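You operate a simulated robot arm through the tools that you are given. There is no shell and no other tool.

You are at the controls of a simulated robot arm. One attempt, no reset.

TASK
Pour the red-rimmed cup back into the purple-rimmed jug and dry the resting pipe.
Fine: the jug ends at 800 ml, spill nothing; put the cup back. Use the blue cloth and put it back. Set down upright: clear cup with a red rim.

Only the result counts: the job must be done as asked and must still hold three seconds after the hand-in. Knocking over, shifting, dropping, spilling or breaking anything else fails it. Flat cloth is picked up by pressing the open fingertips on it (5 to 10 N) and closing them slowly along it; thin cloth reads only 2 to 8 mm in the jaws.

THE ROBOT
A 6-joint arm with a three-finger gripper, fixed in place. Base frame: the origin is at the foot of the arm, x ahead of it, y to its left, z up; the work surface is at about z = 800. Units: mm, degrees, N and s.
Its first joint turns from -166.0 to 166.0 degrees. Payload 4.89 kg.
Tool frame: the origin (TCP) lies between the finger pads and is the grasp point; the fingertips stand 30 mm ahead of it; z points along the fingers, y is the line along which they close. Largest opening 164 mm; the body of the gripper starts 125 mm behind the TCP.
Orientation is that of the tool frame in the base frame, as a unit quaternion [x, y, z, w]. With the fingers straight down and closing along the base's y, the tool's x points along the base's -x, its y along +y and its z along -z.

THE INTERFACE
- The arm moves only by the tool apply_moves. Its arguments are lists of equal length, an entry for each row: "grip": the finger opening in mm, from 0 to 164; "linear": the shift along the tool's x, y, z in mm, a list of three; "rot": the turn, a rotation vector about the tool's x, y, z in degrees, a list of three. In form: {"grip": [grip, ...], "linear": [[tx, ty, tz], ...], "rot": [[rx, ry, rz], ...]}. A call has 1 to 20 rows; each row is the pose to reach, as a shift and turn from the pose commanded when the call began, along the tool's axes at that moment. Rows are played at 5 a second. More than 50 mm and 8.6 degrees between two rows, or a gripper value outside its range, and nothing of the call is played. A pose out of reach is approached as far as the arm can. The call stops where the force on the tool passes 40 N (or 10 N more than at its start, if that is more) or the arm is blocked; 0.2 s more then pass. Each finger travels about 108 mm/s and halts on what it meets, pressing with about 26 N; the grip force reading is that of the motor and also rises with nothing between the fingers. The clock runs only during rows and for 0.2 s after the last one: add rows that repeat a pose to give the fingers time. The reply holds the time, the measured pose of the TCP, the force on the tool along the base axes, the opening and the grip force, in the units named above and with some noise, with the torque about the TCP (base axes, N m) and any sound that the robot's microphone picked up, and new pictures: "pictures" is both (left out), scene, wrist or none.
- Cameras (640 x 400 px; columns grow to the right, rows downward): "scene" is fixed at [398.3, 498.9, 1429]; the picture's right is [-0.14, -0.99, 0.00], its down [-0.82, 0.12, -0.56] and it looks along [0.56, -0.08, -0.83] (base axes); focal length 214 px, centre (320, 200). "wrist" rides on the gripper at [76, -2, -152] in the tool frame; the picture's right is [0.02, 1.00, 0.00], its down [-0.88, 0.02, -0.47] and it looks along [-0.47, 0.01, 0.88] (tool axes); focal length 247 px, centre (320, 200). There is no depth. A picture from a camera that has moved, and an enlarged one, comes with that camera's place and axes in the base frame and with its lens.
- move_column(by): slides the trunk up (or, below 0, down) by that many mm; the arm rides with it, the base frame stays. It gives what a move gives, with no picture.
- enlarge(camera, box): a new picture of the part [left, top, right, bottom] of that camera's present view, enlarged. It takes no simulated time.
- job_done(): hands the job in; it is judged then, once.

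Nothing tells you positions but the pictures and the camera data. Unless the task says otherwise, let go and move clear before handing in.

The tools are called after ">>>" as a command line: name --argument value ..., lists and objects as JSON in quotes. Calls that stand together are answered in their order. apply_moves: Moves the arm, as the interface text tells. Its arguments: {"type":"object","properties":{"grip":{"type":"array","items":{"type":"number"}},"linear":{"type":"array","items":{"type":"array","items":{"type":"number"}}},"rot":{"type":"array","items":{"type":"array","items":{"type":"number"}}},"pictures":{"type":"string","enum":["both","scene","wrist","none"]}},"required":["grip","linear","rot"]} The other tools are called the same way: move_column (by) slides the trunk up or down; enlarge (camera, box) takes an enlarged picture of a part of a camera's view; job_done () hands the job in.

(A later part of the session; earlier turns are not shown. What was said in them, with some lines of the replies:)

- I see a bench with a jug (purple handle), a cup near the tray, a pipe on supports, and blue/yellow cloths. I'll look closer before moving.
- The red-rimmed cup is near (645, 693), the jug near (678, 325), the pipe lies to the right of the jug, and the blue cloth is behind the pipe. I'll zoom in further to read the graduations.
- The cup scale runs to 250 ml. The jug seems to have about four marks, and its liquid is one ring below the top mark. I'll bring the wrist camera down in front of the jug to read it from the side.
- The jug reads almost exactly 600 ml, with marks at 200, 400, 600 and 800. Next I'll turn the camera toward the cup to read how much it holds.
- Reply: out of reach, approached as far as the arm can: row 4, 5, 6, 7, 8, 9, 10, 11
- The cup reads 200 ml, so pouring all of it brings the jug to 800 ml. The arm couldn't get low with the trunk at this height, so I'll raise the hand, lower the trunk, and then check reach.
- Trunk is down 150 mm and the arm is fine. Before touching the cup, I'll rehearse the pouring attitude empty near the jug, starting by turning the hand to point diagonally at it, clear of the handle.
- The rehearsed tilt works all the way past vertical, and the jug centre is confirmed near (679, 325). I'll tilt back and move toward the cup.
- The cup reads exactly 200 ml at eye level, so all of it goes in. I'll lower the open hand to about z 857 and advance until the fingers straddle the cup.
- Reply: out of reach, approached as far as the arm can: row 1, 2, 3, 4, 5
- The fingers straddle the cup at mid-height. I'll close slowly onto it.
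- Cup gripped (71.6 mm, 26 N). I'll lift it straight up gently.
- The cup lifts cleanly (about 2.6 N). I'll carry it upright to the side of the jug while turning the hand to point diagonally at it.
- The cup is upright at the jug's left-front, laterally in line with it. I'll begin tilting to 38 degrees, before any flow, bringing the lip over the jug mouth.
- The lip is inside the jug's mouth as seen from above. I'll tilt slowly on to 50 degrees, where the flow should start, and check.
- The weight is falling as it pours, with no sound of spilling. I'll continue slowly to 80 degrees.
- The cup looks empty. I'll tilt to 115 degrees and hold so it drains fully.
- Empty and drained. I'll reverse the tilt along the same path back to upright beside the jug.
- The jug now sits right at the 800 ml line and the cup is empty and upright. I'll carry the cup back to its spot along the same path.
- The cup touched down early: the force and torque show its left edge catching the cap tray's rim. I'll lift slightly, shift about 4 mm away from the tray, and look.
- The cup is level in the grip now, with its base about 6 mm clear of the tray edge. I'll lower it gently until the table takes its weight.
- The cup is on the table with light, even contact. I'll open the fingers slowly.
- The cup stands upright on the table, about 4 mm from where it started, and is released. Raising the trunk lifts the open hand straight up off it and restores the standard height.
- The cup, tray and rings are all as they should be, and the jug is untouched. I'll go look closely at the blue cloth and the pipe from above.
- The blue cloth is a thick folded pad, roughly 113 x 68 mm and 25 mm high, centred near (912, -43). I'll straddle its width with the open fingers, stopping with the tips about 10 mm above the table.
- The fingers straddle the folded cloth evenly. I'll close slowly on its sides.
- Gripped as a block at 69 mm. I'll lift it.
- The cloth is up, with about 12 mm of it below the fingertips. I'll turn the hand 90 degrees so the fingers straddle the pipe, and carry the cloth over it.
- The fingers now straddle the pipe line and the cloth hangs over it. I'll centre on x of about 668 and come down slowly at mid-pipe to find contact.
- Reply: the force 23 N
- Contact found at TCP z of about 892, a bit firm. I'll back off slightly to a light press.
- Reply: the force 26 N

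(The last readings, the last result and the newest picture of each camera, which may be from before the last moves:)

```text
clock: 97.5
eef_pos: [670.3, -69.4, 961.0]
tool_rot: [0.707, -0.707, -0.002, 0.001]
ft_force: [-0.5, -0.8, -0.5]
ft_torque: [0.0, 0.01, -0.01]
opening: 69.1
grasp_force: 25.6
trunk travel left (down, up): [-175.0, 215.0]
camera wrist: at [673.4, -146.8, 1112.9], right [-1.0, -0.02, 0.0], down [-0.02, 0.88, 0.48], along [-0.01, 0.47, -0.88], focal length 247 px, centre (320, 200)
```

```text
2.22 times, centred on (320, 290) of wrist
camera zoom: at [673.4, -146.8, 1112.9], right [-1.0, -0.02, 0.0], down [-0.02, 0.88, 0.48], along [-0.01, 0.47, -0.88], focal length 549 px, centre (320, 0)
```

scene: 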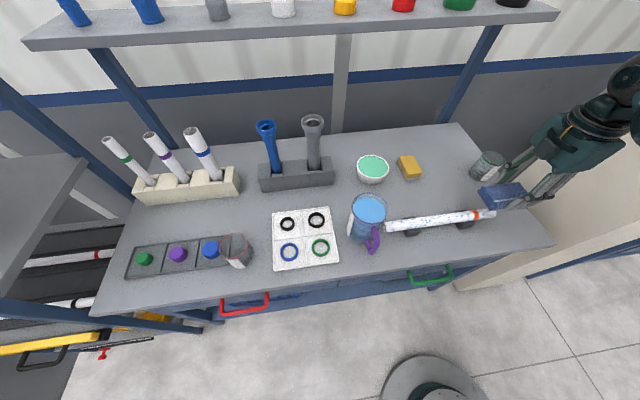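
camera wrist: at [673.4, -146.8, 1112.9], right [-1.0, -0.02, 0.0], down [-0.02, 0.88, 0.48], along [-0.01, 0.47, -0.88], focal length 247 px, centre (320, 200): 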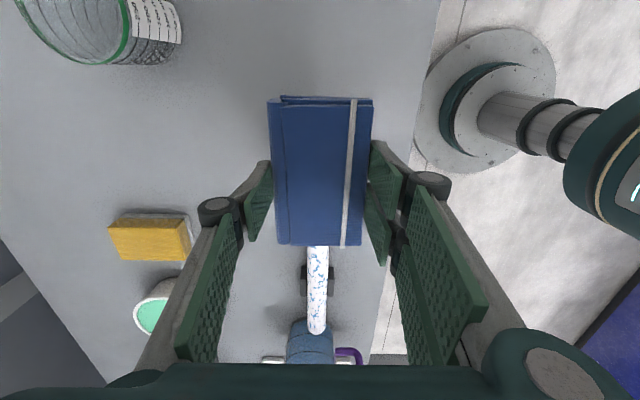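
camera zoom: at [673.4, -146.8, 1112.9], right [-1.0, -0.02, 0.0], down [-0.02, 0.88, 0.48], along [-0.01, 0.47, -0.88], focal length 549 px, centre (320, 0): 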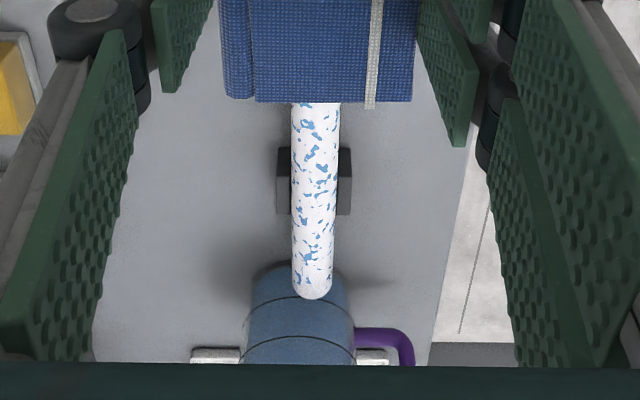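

>>> enlarge --camera "scene" --box '[395, 140, 505, 245]'

>>> enlarge --camera "scene" --box '[340, 180, 520, 270]'

```text
3.81 times, centred on (450, 192) of scene
camera zoom: at [398.3, 498.9, 1429.0], right [-0.14, -0.99, 0.0], down [-0.82, 0.12, -0.56], along [0.56, -0.08, -0.83], focal length 817 px, centre (-175, 229)
```

zoom: 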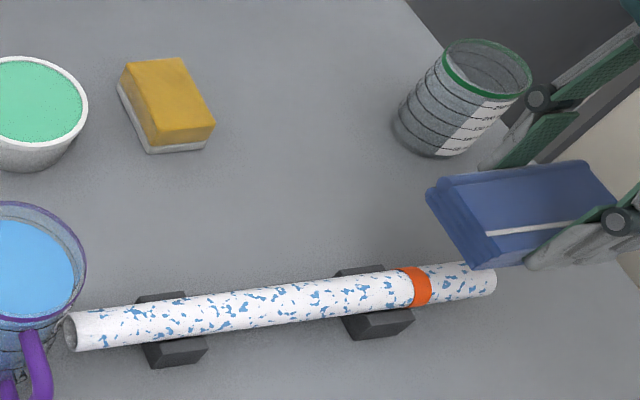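

```text
3.56 times, centred on (430, 225) of scene
camera zoom: at [398.3, 498.9, 1429.0], right [-0.14, -0.99, 0.0], down [-0.82, 0.12, -0.56], along [0.56, -0.08, -0.83], focal length 763 px, centre (-71, 111)
```

zoom: 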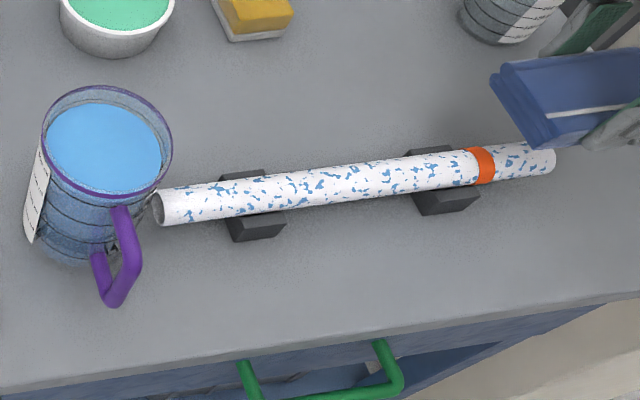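

>>> enlarge --camera "wrist" --box '[285, 240, 355, 340]'

>>> enlarge --camera "scene" --box '[425, 195, 485, 240]'

```text
4.00 times, centred on (320, 290) of wrist
camera zoom: at [673.4, -146.8, 1112.9], right [-1.0, -0.02, 0.0], down [-0.02, 0.88, 0.48], along [-0.01, 0.47, -0.88], focal length 988 px, centre (320, -160)
```

zoom: 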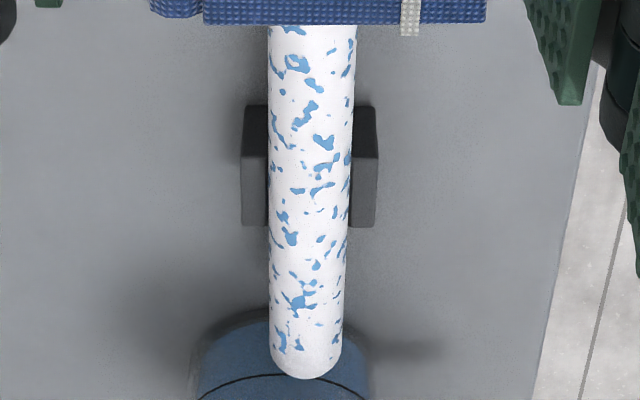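

```text
8.89 times, centred on (455, 218) of scene
camera zoom: at [398.3, 498.9, 1429.0], right [-0.14, -0.99, 0.0], down [-0.82, 0.12, -0.56], along [0.56, -0.08, -0.83], focal length 1906 px, centre (-880, 44)
```

zoom: 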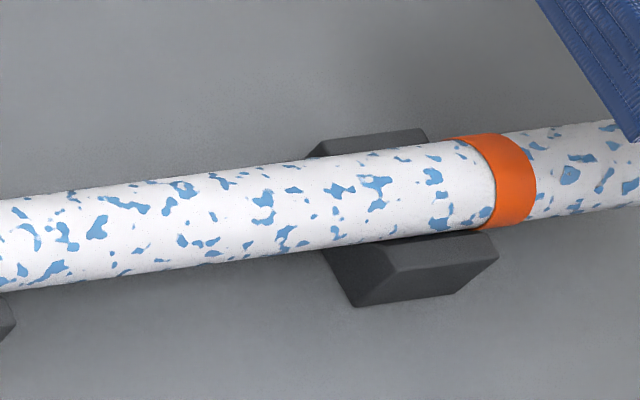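

I can't see any clear drying yet. I'll run a deliberate test: steady pressed strokes over identifiable spots near mid-pipe, then compare the same view.

>>> apply_moves --grip '[50, 50, 50, 50, 50, 50, 50, 50]' --linear '[[-30, 0, 0], [-70, 0, 0], [-110, 0, 10], [-110, 0, 40], [-110, 0, 60], [-110, 0, 66], [-110, 0, 69.2], [-110, 0, 69.2]]' --rot '[[0, 0, 0], [0, 0, 0], [0, 0, 0], [0, 0, 0], [0, 0, 0], [0, 0, 0], [0, 0, 0], [0, 0, 0]]' --pictures "none"

```text
clock: 99.3
eef_pos: [668.0, 42.6, 891.0]
tool_rot: [-0.706, 0.708, 0.001, 0.0]
ft_force: [4.2, 3.0, 20.9]
ft_torque: [0.01, -0.21, 0.02]
opening: 69.2
grasp_force: 26.2
trunk travel left (down, up): [-175.0, 215.0]
```

>>> apply_moves --grip '[50, 50, 50, 50, 50, 50, 50, 50, 50, 50, 50, 50, 50, 50, 50, 50, 50, 50]' --linear '[[0, 0, -0.4], [10, 0, -0.4], [20, 0, -0.4], [30, 0, -0.4], [40, 0, -0.4], [30, 0, -0.4], [20, 0, -0.4], [10, 0, -0.4], [0, 0, -0.4], [10, 0, -0.4], [20, 0, -0.4], [30, 0, -0.4], [40, 0, -0.4], [30, 0, -0.4], [20, 0, -0.4], [10, 0, -0.4], [0, 0, -0.4], [0, 0, -0.4]]' --rot '[[0, 0, 0], [0, 0, 0], [0, 0, 0], [0, 0, 0], [0, 0, 0], [0, 0, 0], [0, 0, 0], [0, 0, 0], [0, 0, 0], [0, 0, 0], [0, 0, 0], [0, 0, 0], [0, 0, 0], [0, 0, 0], [0, 0, 0], [0, 0, 0], [0, 0, 0], [0, 0, 0]]' --pictures "none"

```text
clock: 103.1
eef_pos: [668.1, 41.8, 892.2]
tool_rot: [-0.706, 0.708, 0.002, -0.001]
ft_force: [-0.1, -0.8, 0.4]
ft_torque: [-0.02, -0.04, 0.0]
opening: 69.2
grasp_force: 26.1
trunk travel left (down, up): [-175.0, 215.0]
```

>>> apply_moves --grip '[50, 50, 50, 50, 50, 50, 50]' --linear '[[0, 0, 0.4], [10, 0, 0.4], [20, 0, 0.4], [30, 0, 0.4], [40, 0, 0.4], [50, 0, 0.4], [50, 0, 0.4]]' --rot '[[0, 0, 0], [0, 0, 0], [0, 0, 0], [0, 0, 0], [0, 0, 0], [0, 0, 0], [0, 0, 0]]' --pictures "none"

```text
clock: 104.7
eef_pos: [669.4, -6.5, 892.8]
tool_rot: [0.707, -0.707, -0.002, 0.001]
ft_force: [-0.2, -0.5, -0.4]
ft_torque: [0.0, -0.03, -0.02]
opening: 69.0
grasp_force: 25.8
trunk travel left (down, up): [-175.0, 215.0]
```

>>> apply_moves --grip '[50, 50]' --linear '[[0, 0, 0.4], [0, 0, 0.4]]' --rot '[[0, 0, 0], [0, 0, 0]]' --pictures "both"

>>> enlarge --camera "scene" --box '[380, 190, 480, 250]'

```text
clock: 105.3
eef_pos: [667.6, -6.8, 891.7]
tool_rot: [-0.706, 0.708, 0.002, -0.001]
ft_force: [1.0, -0.4, 0.4]
ft_torque: [0.02, 0.0, 0.01]
opening: 69.1
grasp_force: 25.8
trunk travel left (down, up): [-175.0, 215.0]
camera wrist: at [671.1, -84.7, 1044.3], right [-1.0, -0.02, 0.0], down [-0.02, 0.88, 0.48], along [-0.01, 0.48, -0.88], focal length 247 px, centre (320, 200)
```

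scene: 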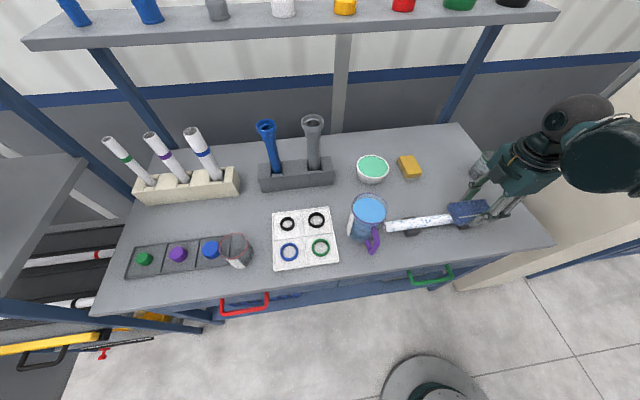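
wrist: 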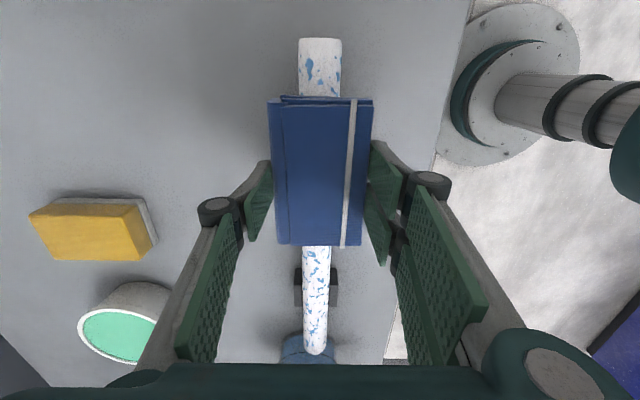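

```text
6.40 times, centred on (430, 220) of scene
camera zoom: at [398.3, 498.9, 1429.0], right [-0.14, -0.99, 0.0], down [-0.82, 0.12, -0.56], along [0.56, -0.08, -0.83], focal length 1373 px, centre (-384, 72)
```

zoom: 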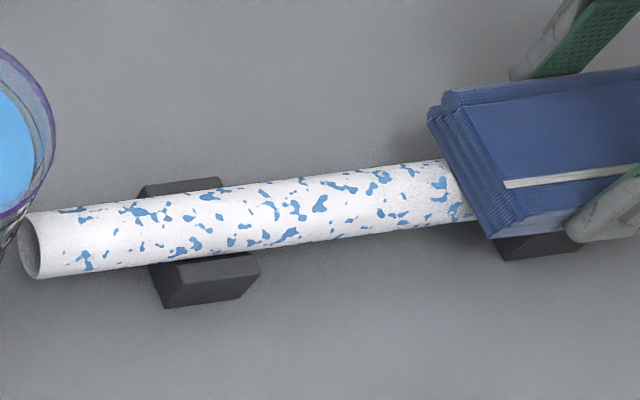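

>>> apply_moves --grip '[50, 50, 50, 50, 50, 50]' --linear '[[0, 0, -4], [-40, 0, -4], [-87, 0, -4], [-87, 0, -1], [-87, 0, 0.2], [-87, 0, 0.2]]' --rot '[[0, 0, 0], [0, 0, 0], [0, 0, 0], [0, 0, 0], [0, 0, 0], [0, 0, 0]]' --pictures "none"

```text
clock: 106.7
eef_pos: [668.1, 78.2, 892.1]
tool_rot: [-0.706, 0.708, 0.003, -0.001]
ft_force: [1.1, -0.1, -0.6]
ft_torque: [-0.05, 0.01, -0.03]
opening: 68.8
grasp_force: 25.5
trunk travel left (down, up): [-175.0, 215.0]
```

>>> apply_moves --grip '[50, 50, 50]' --linear '[[0, 0, 0.4], [0, 0, 0.8], [0, 0, 0.8]]' --rot '[[0, 0, 0], [0, 0, 0], [0, 0, 0]]' --pictures "none"

```text
clock: 107.5
eef_pos: [669.1, 78.3, 891.7]
tool_rot: [-0.706, 0.708, 0.002, 0.0]
ft_force: [0.6, -1.5, 9.1]
ft_torque: [-0.06, -0.02, 0.04]
opening: 69.4
grasp_force: 25.7
trunk travel left (down, up): [-175.0, 215.0]
```

>>> apply_moves --grip '[50, 50, 50, 50, 50, 50, 50, 50, 50, 50, 50, 50, 50, 50, 50, 50, 50, 50]' --linear '[[-10, 0, 0], [-20, 0, 0], [-30, 0, 0], [-20, 0, 0], [-10, 0, 0], [0, 0, 0], [10, 0, 0], [20, 0, 0], [30, 0, 0], [20, 0, 0], [10, 0, 0], [0, 0, 0], [-10, 0, 0], [-20, 0, 0], [-30, 0, 0], [-20, 0, 0], [-10, 0, 0], [0, 0, 0]]' --rot '[[0, 0, 0], [0, 0, 0], [0, 0, 0], [0, 0, 0], [0, 0, 0], [0, 0, 0], [0, 0, 0], [0, 0, 0], [0, 0, 0], [0, 0, 0], [0, 0, 0], [0, 0, 0], [0, 0, 0], [0, 0, 0], [0, 0, 0], [0, 0, 0], [0, 0, 0], [0, 0, 0]]' --pictures "none"

```text
clock: 111.3
eef_pos: [668.2, 78.4, 891.6]
tool_rot: [-0.707, 0.707, 0.002, 0.0]
ft_force: [-0.6, 0.9, -1.3]
ft_torque: [-0.07, 0.0, 0.02]
opening: 69.2
grasp_force: 26.0
trunk travel left (down, up): [-175.0, 215.0]
```

>>> apply_moves --grip '[50, 50, 50, 50, 50, 50]' --linear '[[0, 0, -30], [40, 0, -60], [80, 0, -70], [120, 0, -70], [147, 0, -70], [147, 0, -70]]' --rot '[[0, 0, 0], [0, 0, 0], [0, 0, 0], [0, 0, 0], [0, 0, 0], [0, 0, 0]]' --pictures "both"

>>> enlarge --camera "scene" --box '[425, 195, 485, 240]'

>>> enlarge --camera "wrist" --box '[285, 240, 355, 340]'

>>> enlarge --camera "scene" --box '[460, 140, 580, 230]'

```text
clock: 112.7
eef_pos: [669.1, -67.7, 959.7]
tool_rot: [0.707, -0.707, -0.001, 0.0]
ft_force: [-0.4, 0.3, -1.1]
ft_torque: [-0.02, 0.03, -0.01]
opening: 69.1
grasp_force: 26.1
trunk travel left (down, up): [-175.0, 215.0]
camera wrist: at [671.5, -145.7, 1111.9], right [-1.0, -0.02, 0.0], down [-0.02, 0.88, 0.48], along [-0.01, 0.48, -0.88], focal length 247 px, centre (320, 200)
```

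scene: 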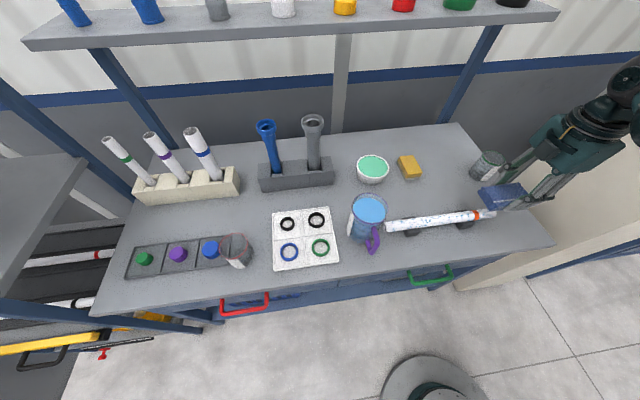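
wrist: 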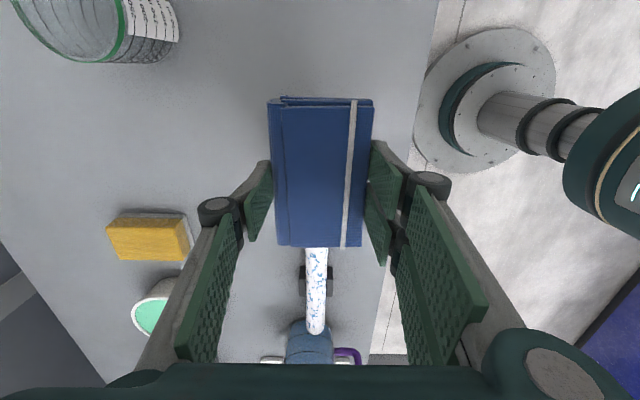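

```text
8.89 times, centred on (455, 218) of scene
camera zoom: at [398.3, 498.9, 1429.0], right [-0.14, -0.99, 0.0], down [-0.82, 0.12, -0.56], along [0.56, -0.08, -0.83], focal length 1906 px, centre (-880, 44)
```

zoom: 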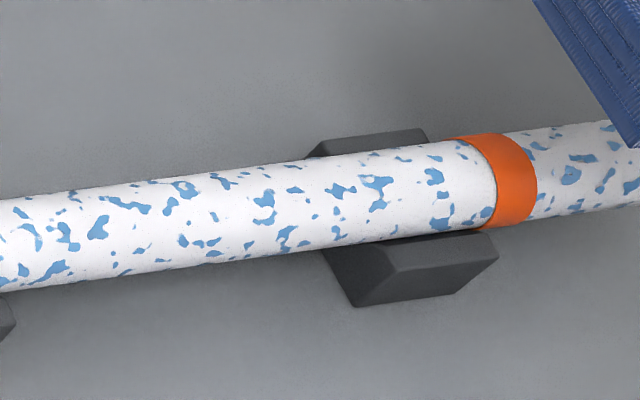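

```text
4.00 times, centred on (320, 290) of wrist
camera zoom: at [671.5, -145.7, 1111.9], right [-1.0, -0.02, 0.0], down [-0.02, 0.88, 0.48], along [-0.01, 0.48, -0.88], focal length 988 px, centre (320, -160)
```

zoom: 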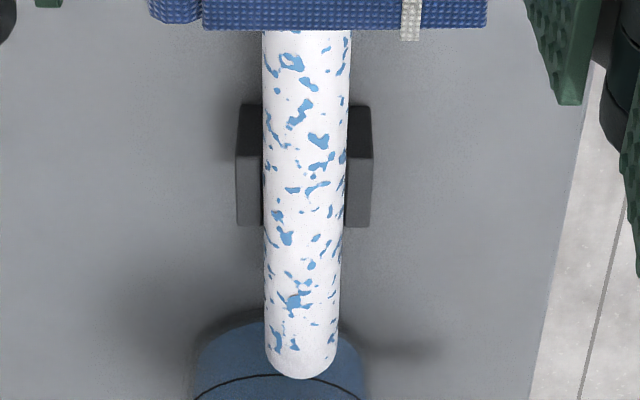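

```text
4.44 times, centred on (520, 185) of scene
camera zoom: at [398.3, 498.9, 1429.0], right [-0.14, -0.99, 0.0], down [-0.82, 0.12, -0.56], along [0.56, -0.08, -0.83], focal length 953 px, centre (-569, 267)
```

zoom: 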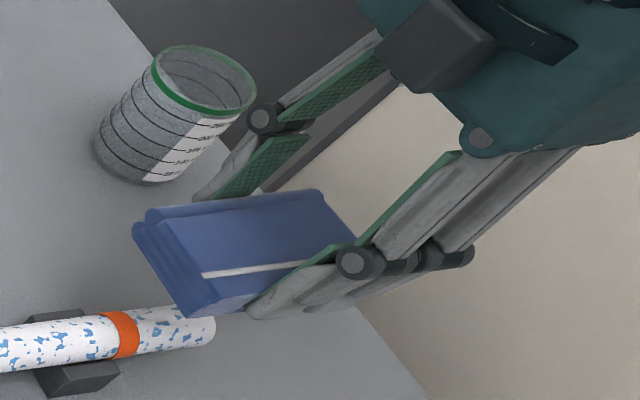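

No visible change from mid-pipe rubbing. I'll do a full end-to-end wipe with monitored light contact, starting at the right-hand end.

>>> apply_moves --grip '[50, 50, 50, 50, 50, 50]' --linear '[[-24, 0, 0], [-24, 0, 30], [-24, 0, 55], [-24, 0, 66], [-24, 0, 69.5], [-24, 0, 69.5]]' --rot '[[0, 0, 0], [0, 0, 0], [0, 0, 0], [0, 0, 0], [0, 0, 0], [0, 0, 0]]' --pictures "none"

```text
clock: 114.1
eef_pos: [666.0, -43.2, 892.0]
tool_rot: [-0.706, 0.709, 0.002, -0.001]
ft_force: [-1.2, -0.3, -1.0]
ft_torque: [-0.02, 0.02, 0.03]
opening: 69.2
grasp_force: 25.8
trunk travel left (down, up): [-175.0, 215.0]
```

>>> apply_moves --grip '[50, 50, 50]' --linear '[[0, 0, 0.5], [0, 0, 1.0], [0, 0, 1.0]]' --rot '[[0, 0, 0], [0, 0, 0], [0, 0, 0]]' --pictures "none"

```text
clock: 114.9
eef_pos: [665.7, -43.6, 889.7]
tool_rot: [-0.707, 0.707, 0.001, -0.001]
ft_force: [-1.8, 1.0, 7.5]
ft_torque: [0.1, 0.03, 0.06]
opening: 69.1
grasp_force: 25.9
trunk travel left (down, up): [-175.0, 215.0]
```

>>> apply_moves --grip '[50, 50, 50, 50, 50]' --linear '[[-8, 0, 0.0], [-16, 0, 0.05], [-24, 0, 0.1], [-32, 0, 0.15], [-40, 0, 0.2]]' --rot '[[0, 0, 0], [0, 0, 0], [0, 0, 0], [0, 0, 0], [0, 0, 0]]' --pictures "scene"

>>> enlarge --camera "scene" --box '[440, 180, 520, 240]'

```text
clock: 116.1
eef_pos: [668.9, -2.8, 890.5]
tool_rot: [-0.706, 0.708, 0.003, 0.0]
ft_force: [0.7, -0.1, 0.0]
ft_torque: [-0.02, 0.0, -0.02]
opening: 69.2
grasp_force: 25.9
trunk travel left (down, up): [-175.0, 215.0]
```

scene: 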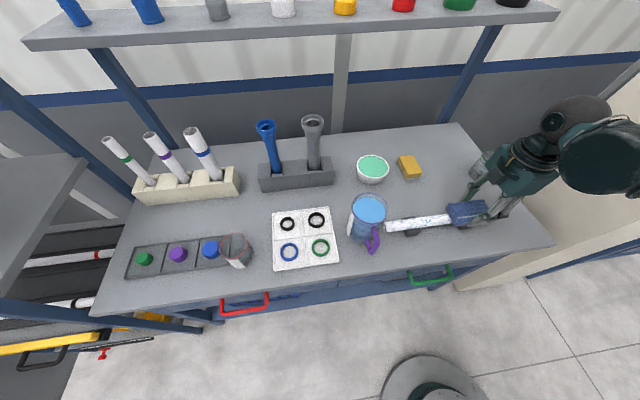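

```text
6.67 times, centred on (480, 210) of scene
camera zoom: at [398.3, 498.9, 1429.0], right [-0.14, -0.99, 0.0], down [-0.82, 0.12, -0.56], along [0.56, -0.08, -0.83], focal length 1430 px, centre (-747, 133)
```

zoom: 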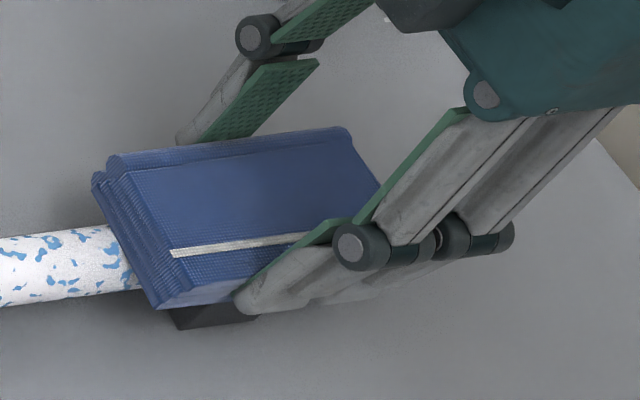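

>>> apply_moves --grip '[50, 50, 50, 50, 50, 50]' --linear '[[0, 0, 0.5], [-8, 0, 0.6], [-16, 0, 0.7], [-24, 0, 0.8], [-32, 0, 0.9], [-40, 0, 1.0]]' --rot '[[0, 0, 0], [0, 0, 0], [0, 0, 0], [0, 0, 0], [0, 0, 0], [0, 0, 0]]' --pictures "none"

```text
clock: 117.5
eef_pos: [668.8, 36.2, 889.8]
tool_rot: [0.707, -0.707, -0.003, 0.0]
ft_force: [-1.9, -4.1, 13.5]
ft_torque: [-0.34, 0.03, -0.02]
opening: 69.0
grasp_force: 25.9
trunk travel left (down, up): [-175.0, 215.0]
```

>>> apply_moves --grip '[50, 50, 50, 50, 50, 50]' --linear '[[-8, 0, 0.05], [-16, 0, 0.1], [-24, 0, 0.15], [-32, 0, 0.2], [-40, 0, 0.25], [-48, 0, 0.3]]' --rot '[[0, 0, 0], [0, 0, 0], [0, 0, 0], [0, 0, 0], [0, 0, 0], [0, 0, 0]]' --pictures "both"

>>> enlarge --camera "scene" --box '[440, 180, 520, 240]'

>>> enlarge --camera "wrist" --box '[270, 0, 370, 100]'

```text
clock: 118.9
eef_pos: [668.0, 82.6, 888.6]
tool_rot: [-0.707, 0.708, 0.002, 0.001]
ft_force: [1.3, -8.3, 22.2]
ft_torque: [-0.28, -0.09, 0.06]
opening: 69.1
grasp_force: 26.1
trunk travel left (down, up): [-175.0, 215.0]
camera wrist: at [669.9, 4.9, 1040.0], right [-1.0, -0.02, 0.0], down [-0.02, 0.88, 0.48], along [-0.01, 0.48, -0.88], focal length 247 px, centre (320, 200)
```

scene: 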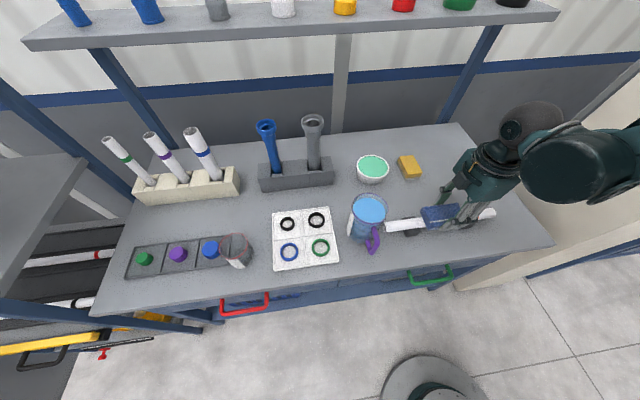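
wrist: 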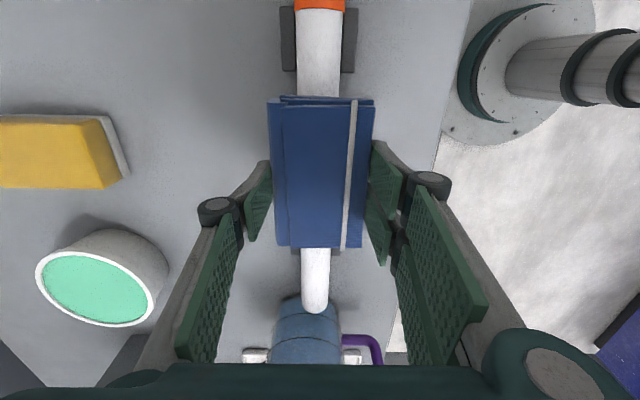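

```text
6.67 times, centred on (480, 210) of scene
camera zoom: at [398.3, 498.9, 1429.0], right [-0.14, -0.99, 0.0], down [-0.82, 0.12, -0.56], along [0.56, -0.08, -0.83], focal length 1430 px, centre (-747, 133)
```

zoom: 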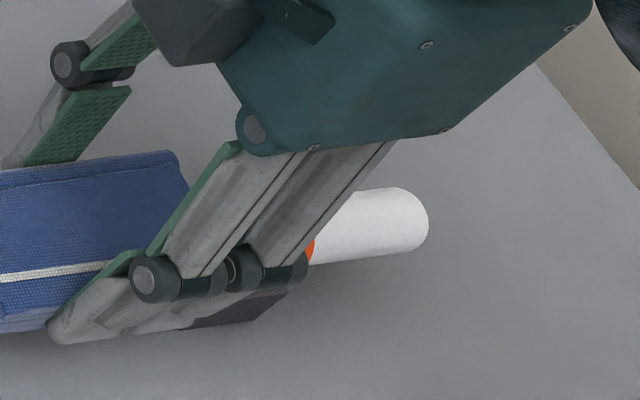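

```text
4.00 times, centred on (320, 50) of wrist
camera zoom: at [669.9, 4.9, 1040.0], right [-1.0, -0.02, 0.0], down [-0.02, 0.88, 0.48], along [-0.01, 0.48, -0.88], focal length 988 px, centre (320, 800)
```

zoom: 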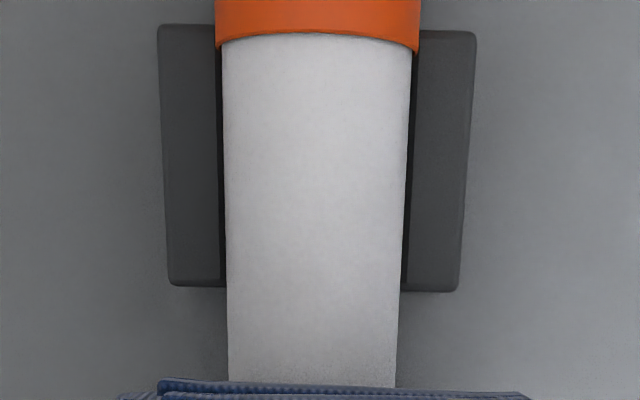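

The whole pipe has turned clean and dry. I'll lift off and check the pipe from the scene camera.

>>> apply_moves --grip '[50, 50, 50, 50, 50]' --linear '[[0, 0, -5], [0, 0, -30], [0, 0, -60], [0, 0, -90], [0, 0, -90]]' --rot '[[0, 0, 0], [0, 0, 0], [0, 0, 0], [0, 0, 0], [0, 0, 0]]' --pictures "both"

>>> enlarge --camera "scene" --box '[340, 180, 520, 270]'

>>> enlarge --camera "wrist" --box '[220, 0, 420, 360]'

```text
clock: 120.1
eef_pos: [668.6, 85.1, 979.2]
tool_rot: [-0.707, 0.707, 0.002, -0.001]
ft_force: [-0.9, -0.7, -0.6]
ft_torque: [-0.01, -0.08, -0.02]
opening: 69.3
grasp_force: 25.7
trunk travel left (down, up): [-175.0, 215.0]
camera wrist: at [670.9, 6.4, 1131.2], right [-1.0, -0.02, 0.0], down [-0.02, 0.88, 0.48], along [-0.01, 0.48, -0.88], focal length 247 px, centre (320, 200)
```

scene: 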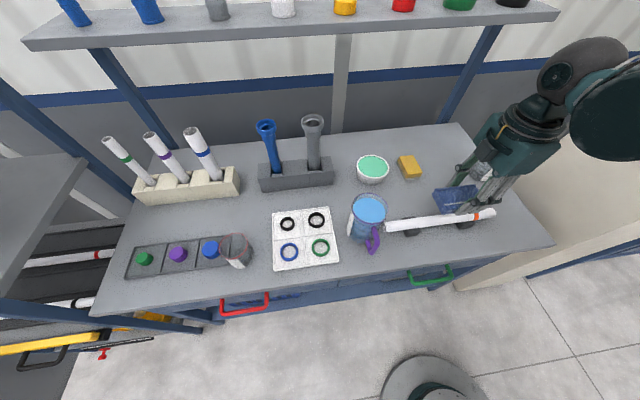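
wrist: 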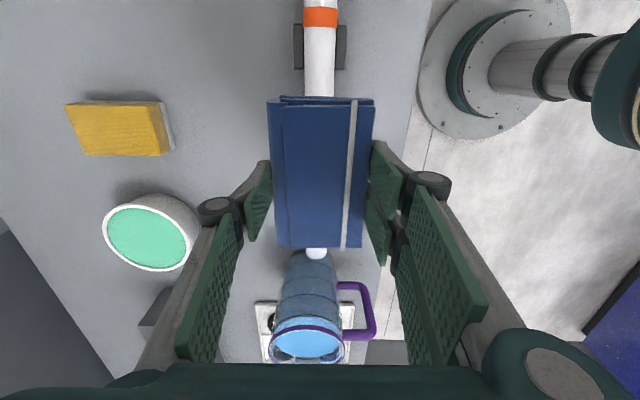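

```text
3.56 times, centred on (430, 225) of scene
camera zoom: at [398.3, 498.9, 1429.0], right [-0.14, -0.99, 0.0], down [-0.82, 0.12, -0.56], along [0.56, -0.08, -0.83], focal length 763 px, centre (-71, 111)
```

zoom: 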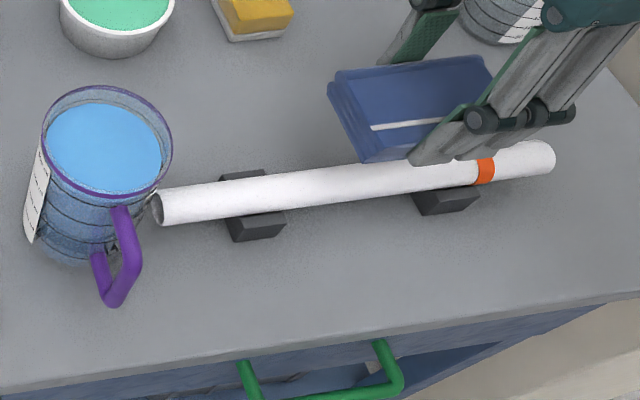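

```text
1.11 times, centred on (320, 180) of wrist
camera zoom: at [670.9, 6.4, 1131.2], right [-1.0, -0.02, 0.0], down [-0.02, 0.88, 0.48], along [-0.01, 0.48, -0.88], focal length 274 px, centre (320, 222)
```

zoom: 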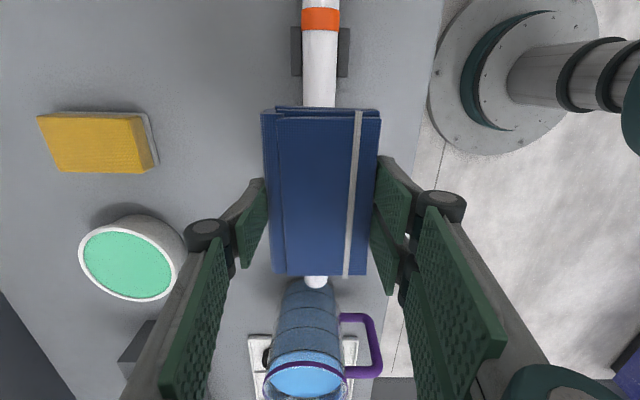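

The pipe is dry over its full length and hasn't moved. I'll carry the cloth back above its original spot, turning the hand back 90 degrees.

>>> apply_moves --grip '[50, 50, 50, 50, 50, 50, 50, 50, 50, 50, 50, 50, 50]' --linear '[[10.5, -20.2, 0], [21, -40.4, 0], [31.5, -60.6, 0], [42, -80.8, 0], [52.5, -101, 0], [63, -121.2, 0], [73.5, -141.4, 0], [84, -161.6, 0], [94.5, -181.8, 0], [105, -202, 0], [115.5, -222.2, 0], [126, -242.4, 0], [126, -242.4, 0]]' --rot '[[0, 0, 7.5], [0, 0, 15], [0, 0, 22.5], [0, 0, 30], [0, 0, 37.5], [0, 0, 45], [0, 0, 52.5], [0, 0, 60], [0, 0, 67.5], [0, 0, 75], [0, 0, 82.5], [0, 0, 90], [0, 0, 90]]' --pictures "both"

>>> enlarge --camera "wrist" --box '[180, 80, 460, 260]'

>>> enlarge --camera "scene" --box '[340, 180, 520, 270]'

```text
clock: 122.9
eef_pos: [911.2, -42.6, 975.4]
tool_rot: [0.001, 1.0, 0.001, -0.002]
ft_force: [0.6, -0.4, -1.1]
ft_torque: [-0.01, 0.05, 0.02]
opening: 69.2
grasp_force: 25.9
trunk travel left (down, up): [-175.0, 215.0]
camera wrist: at [836.0, -45.7, 1128.5], right [-0.02, 1.0, 0.0], down [0.88, 0.02, 0.47], along [0.47, 0.01, -0.88], focal length 247 px, centre (320, 200)
```

scene: 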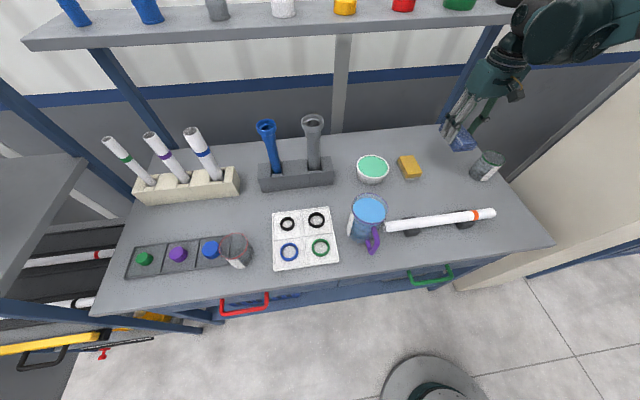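
wrist: 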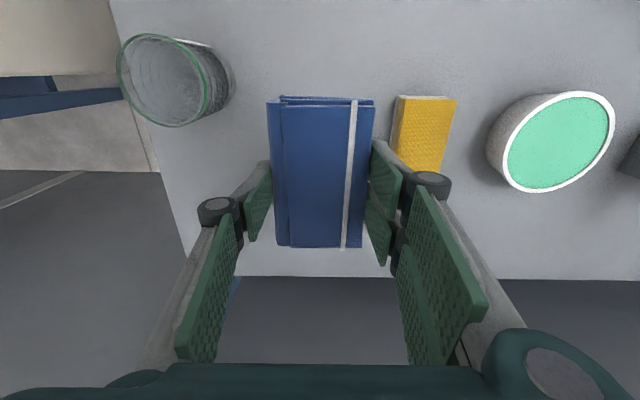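

```text
2.22 times, centred on (320, 170) of wrist
camera zoom: at [836.0, -45.7, 1128.5], right [-0.02, 1.0, 0.0], down [0.88, 0.02, 0.47], along [0.47, 0.01, -0.88], focal length 549 px, centre (320, 267)
```

zoom: 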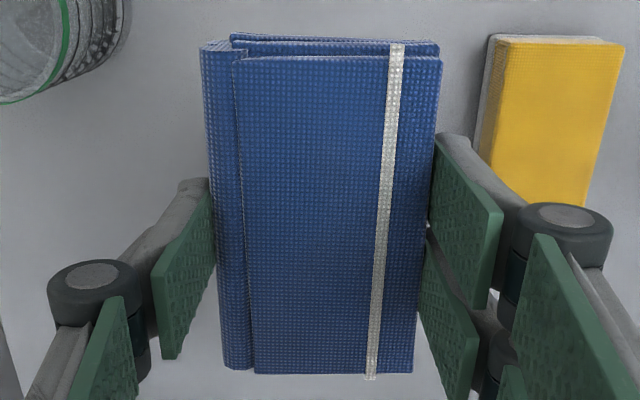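

```text
3.56 times, centred on (430, 225) of scene
camera zoom: at [398.3, 498.9, 1429.0], right [-0.14, -0.99, 0.0], down [-0.82, 0.12, -0.56], along [0.56, -0.08, -0.83], focal length 763 px, centre (-71, 111)
```

zoom: 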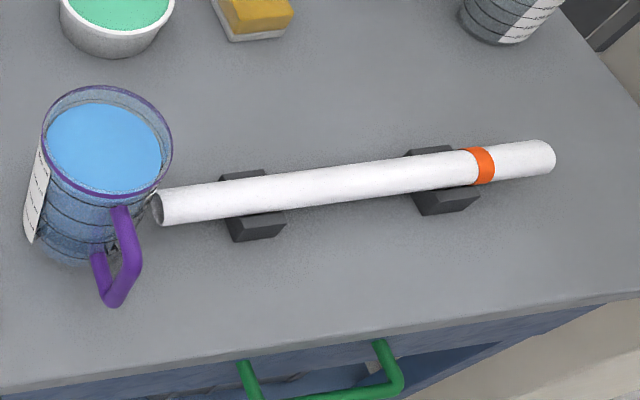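

>>> apply_moves --grip '[50, 50, 50, 50, 50, 50, 50, 50]' --linear '[[0, 0, 30], [0, 0, 65], [0, 0, 95], [0, 0, 115], [0, 0, 127], [0, 0, 132], [0, 0, 134.5], [0, 0, 134.5]]' --rot '[[0, 0, 0], [0, 0, 0], [0, 0, 0], [0, 0, 0], [0, 0, 0], [0, 0, 0], [0, 0, 0], [0, 0, 0]]' --pictures "wrist"

>>> enlarge --camera "scene" --box '[410, 130, 490, 190]'

```text
clock: 124.7
eef_pos: [910.2, -43.2, 842.2]
tool_rot: [0.001, 1.0, 0.001, -0.001]
ft_force: [0.7, -0.3, -1.2]
ft_torque: [0.01, 0.01, -0.01]
opening: 68.9
grasp_force: 26.4
trunk travel left (down, up): [-175.0, 215.0]
camera wrist: at [835.5, -45.7, 994.9], right [-0.02, 1.0, 0.0], down [0.88, 0.02, 0.47], along [0.47, 0.01, -0.88], focal length 247 px, centre (320, 200)
```

wrist: 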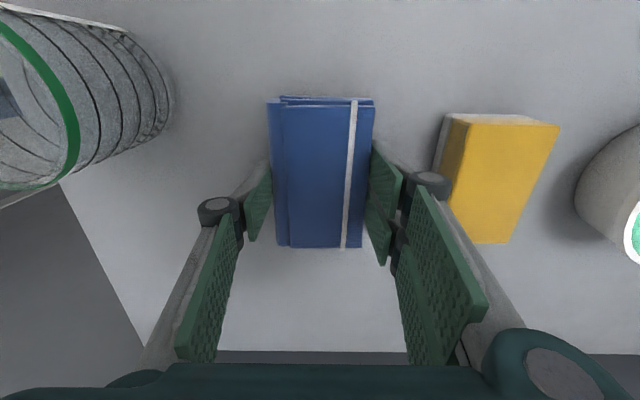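

```text
6.67 times, centred on (450, 160) of scene
camera zoom: at [398.3, 498.9, 1429.0], right [-0.14, -0.99, 0.0], down [-0.82, 0.12, -0.56], along [0.56, -0.08, -0.83], focal length 1430 px, centre (-547, 467)
```

zoom: 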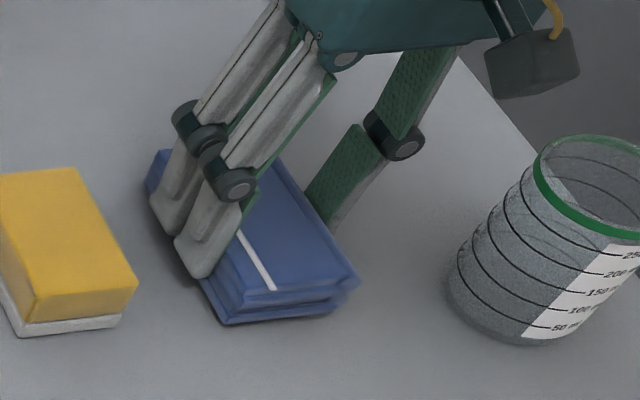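

Nearly there, with the cloth a few millimetres above its spot. I'll ease down until it touches.

>>> apply_moves --grip '[50, 50, 50, 50, 50]' --linear '[[0, 0, 1.0], [0, 0, 2.0], [0, 0, 2.7], [0, 0, 3.2], [0, 0, 3.2]]' --rot '[[0, 0, 0], [0, 0, 0], [0, 0, 0], [0, 0, 0], [0, 0, 0]]' --pictures "none"

```text
clock: 125.9
eef_pos: [911.4, -42.4, 839.7]
tool_rot: [0.001, 1.0, 0.001, -0.002]
ft_force: [0.3, -0.4, -0.6]
ft_torque: [0.01, 0.01, -0.01]
opening: 69.1
grasp_force: 25.8
trunk travel left (down, up): [-175.0, 215.0]
```

>>> apply_moves --grip '[50, 50, 50, 50]' --linear '[[0, 0, 0.6], [0, 0, 1.2], [0, 0, 1.6], [0, 0, 1.6]]' --rot '[[0, 0, 0], [0, 0, 0], [0, 0, 0], [0, 0, 0]]' --pictures "none"

```text
clock: 126.9
eef_pos: [909.8, -42.6, 838.2]
tool_rot: [0.0, 1.0, 0.0, -0.001]
ft_force: [3.9, -0.2, 9.2]
ft_torque: [0.36, -0.74, -0.14]
opening: 69.2
grasp_force: 26.2
trunk travel left (down, up): [-175.0, 215.0]
```

The cloth has touched down. I'll open the fingers slowly to release it.

>>> apply_moves --grip '[60, 66, 69, 71, 73, 76, 80, 86, 93, 100, 100]' --linear '[[0, 0, 0], [0, 0, 0], [0, 0, 0], [0, 0, 0], [0, 0, 0], [0, 0, 0], [0, 0, 0], [0, 0, 0], [0, 0, 0], [0, 0, 0], [0, 0, 0]]' --rot '[[0, 0, 0], [0, 0, 0], [0, 0, 0], [0, 0, 0], [0, 0, 0], [0, 0, 0], [0, 0, 0], [0, 0, 0], [0, 0, 0], [0, 0, 0], [0, 0, 0]]' --pictures "both"

>>> enlarge --camera "wrist" --box '[180, 80, 460, 260]'

>>> enlarge --camera "scene" --box '[410, 130, 490, 190]'

```text
clock: 129.3
eef_pos: [911.3, -41.9, 836.9]
tool_rot: [0.0, 1.0, 0.001, -0.001]
ft_force: [-0.6, 0.0, 0.2]
ft_torque: [-0.02, -0.03, 0.01]
opening: 100.0
grasp_force: 0.2
trunk travel left (down, up): [-175.0, 215.0]
camera wrist: at [834.9, -44.9, 990.2], right [-0.02, 1.0, 0.0], down [0.88, 0.02, 0.47], along [0.47, 0.01, -0.88], focal length 247 px, centre (320, 200)
```

scene: 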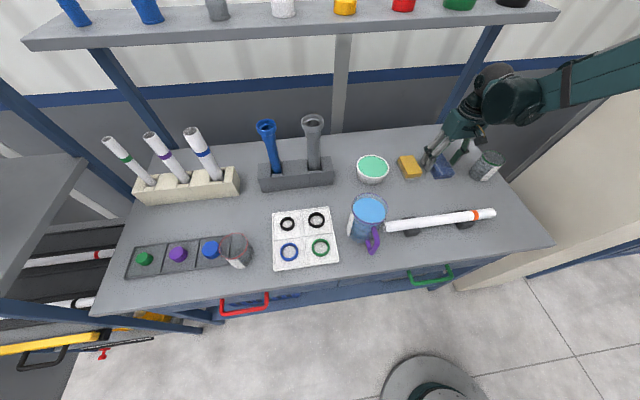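
wrist: 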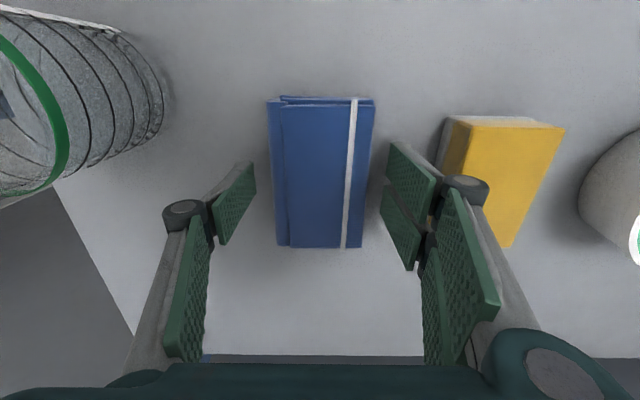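

```text
2.22 times, centred on (320, 170) of wrist
camera zoom: at [834.9, -44.9, 990.2], right [-0.02, 1.0, 0.0], down [0.88, 0.02, 0.47], along [0.47, 0.01, -0.88], focal length 549 px, centre (320, 267)
```

zoom: 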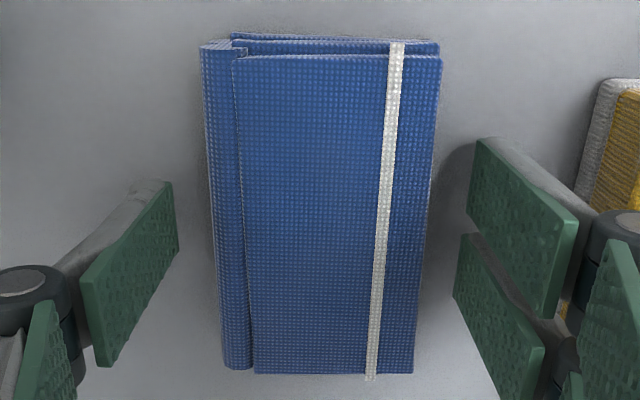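

```text
6.67 times, centred on (450, 160) of scene
camera zoom: at [398.3, 498.9, 1429.0], right [-0.14, -0.99, 0.0], down [-0.82, 0.12, -0.56], along [0.56, -0.08, -0.83], focal length 1430 px, centre (-547, 467)
```

zoom: 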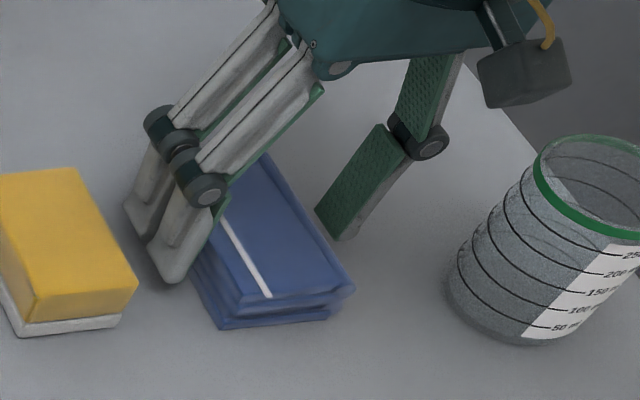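

The cloth is released exactly at its original place. I'll rise straight up and clear, then check everything.

>>> apply_moves --grip '[100, 100, 100, 100, 100, 100, 100, 100]' --linear '[[0, 0, -20], [0, 0, -50], [0, 0, -90], [0, 0, -135], [0, 0, -180], [0, 0, -220], [40, 0, -250], [40, 0, -250]]' --rot '[[0, 0, 0], [0, 0, 0], [0, 0, 0], [0, 0, 0], [0, 0, 0], [0, 0, 0], [0, 0, 0], [0, 0, 0]]' --pictures "both"

>>> enlarge --camera "scene" --box '[395, 140, 505, 245]'

>>> enlarge --camera "scene" --box '[335, 185, 399, 255]'

>>> enlarge --camera "scene" --box '[180, 180, 400, 300]'

```text
clock: 131.1
eef_pos: [873.0, -38.2, 1088.7]
tool_rot: [0.001, 1.0, 0.001, -0.002]
ft_force: [0.0, -0.8, -0.5]
ft_torque: [0.01, -0.07, 0.04]
opening: 100.1
grasp_force: 0.1
trunk travel left (down, up): [-175.0, 215.0]
camera wrist: at [797.0, -41.7, 1241.6], right [-0.02, 1.0, 0.0], down [0.88, 0.02, 0.47], along [0.47, 0.01, -0.88], focal length 247 px, centre (320, 200)
```

scene: 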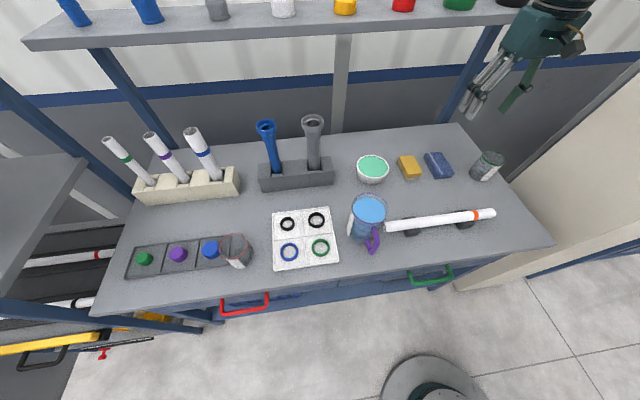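
wrist: 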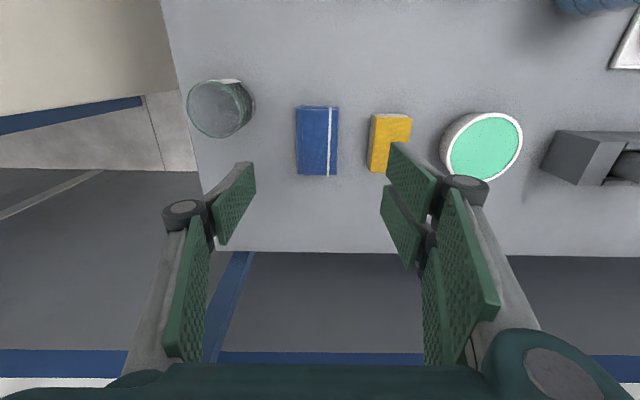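

```text
3.81 times, centred on (450, 192) of scene
camera zoom: at [398.3, 498.9, 1429.0], right [-0.14, -0.99, 0.0], down [-0.82, 0.12, -0.56], along [0.56, -0.08, -0.83], focal length 817 px, centre (-175, 229)
```

zoom: 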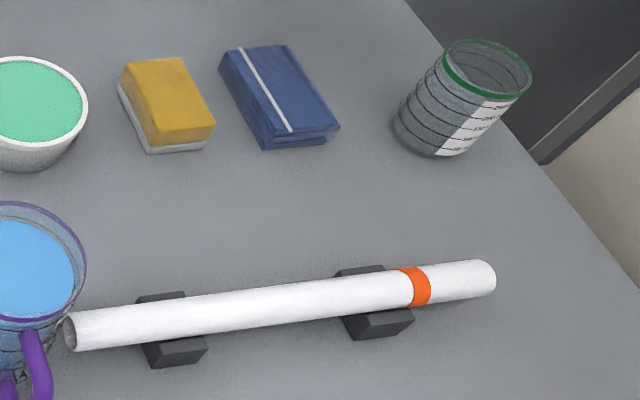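

```text
5.71 times, centred on (367, 220) of scene
camera zoom: at [398.3, 498.9, 1429.0], right [-0.14, -0.99, 0.0], down [-0.82, 0.12, -0.56], along [0.56, -0.08, -0.83], focal length 1226 px, centre (51, 86)
```

zoom: 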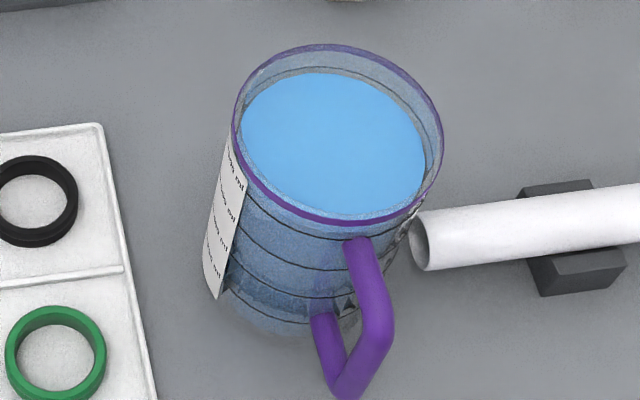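

```text
2.91 times, centred on (290, 240) of scene
camera zoom: at [398.3, 498.9, 1429.0], right [-0.14, -0.99, 0.0], down [-0.82, 0.12, -0.56], along [0.56, -0.08, -0.83], focal length 624 px, centre (407, 84)
```

zoom: 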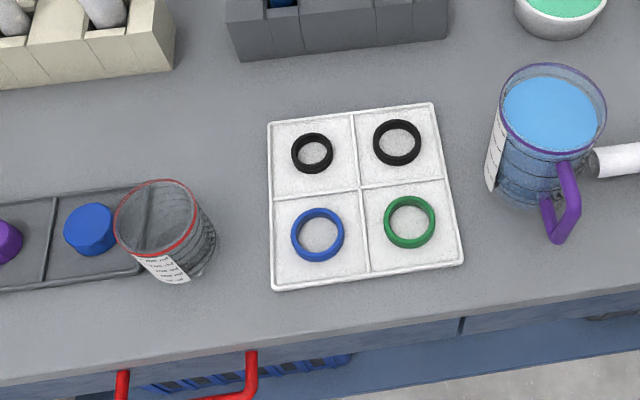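

The jug sits at the 800 ml ring and the cup is empty, upright and about 4 mm from its start. The pipe is dry and unmoved, the blue cloth is back in place, and I see no spills. The hand is open and clear, so I'm handing in.

>>> job_done

```text
The job is handed in.
```

The job is handed in; the tool only confirmed receipt, so I don't know how it was judged. These are my final checks from the cameras:

- **Jug:** It read 600 ml before the pour and the cup held 200 ml. After pouring everything in, the level sits at the 800 ml mark. I saw no spills.
- **Cup:** It is empty and upright, about 4 mm from where it started and turned a few degrees. On the first try its edge caught the rim of the cap tray with about 18 N. I lifted it, moved it clear and set it down flat. The tray did not appear to shift.
- **Pipe:** The blue wet spots are gone along its whole length, and it has not moved on its supports. They showed no change after several light rubs and cleared only once I kept firmer pressure on while wiping along it.
- **Cloth:** The blue cloth is back at its original spot.

The gripper was open and clear of everything at hand-in.
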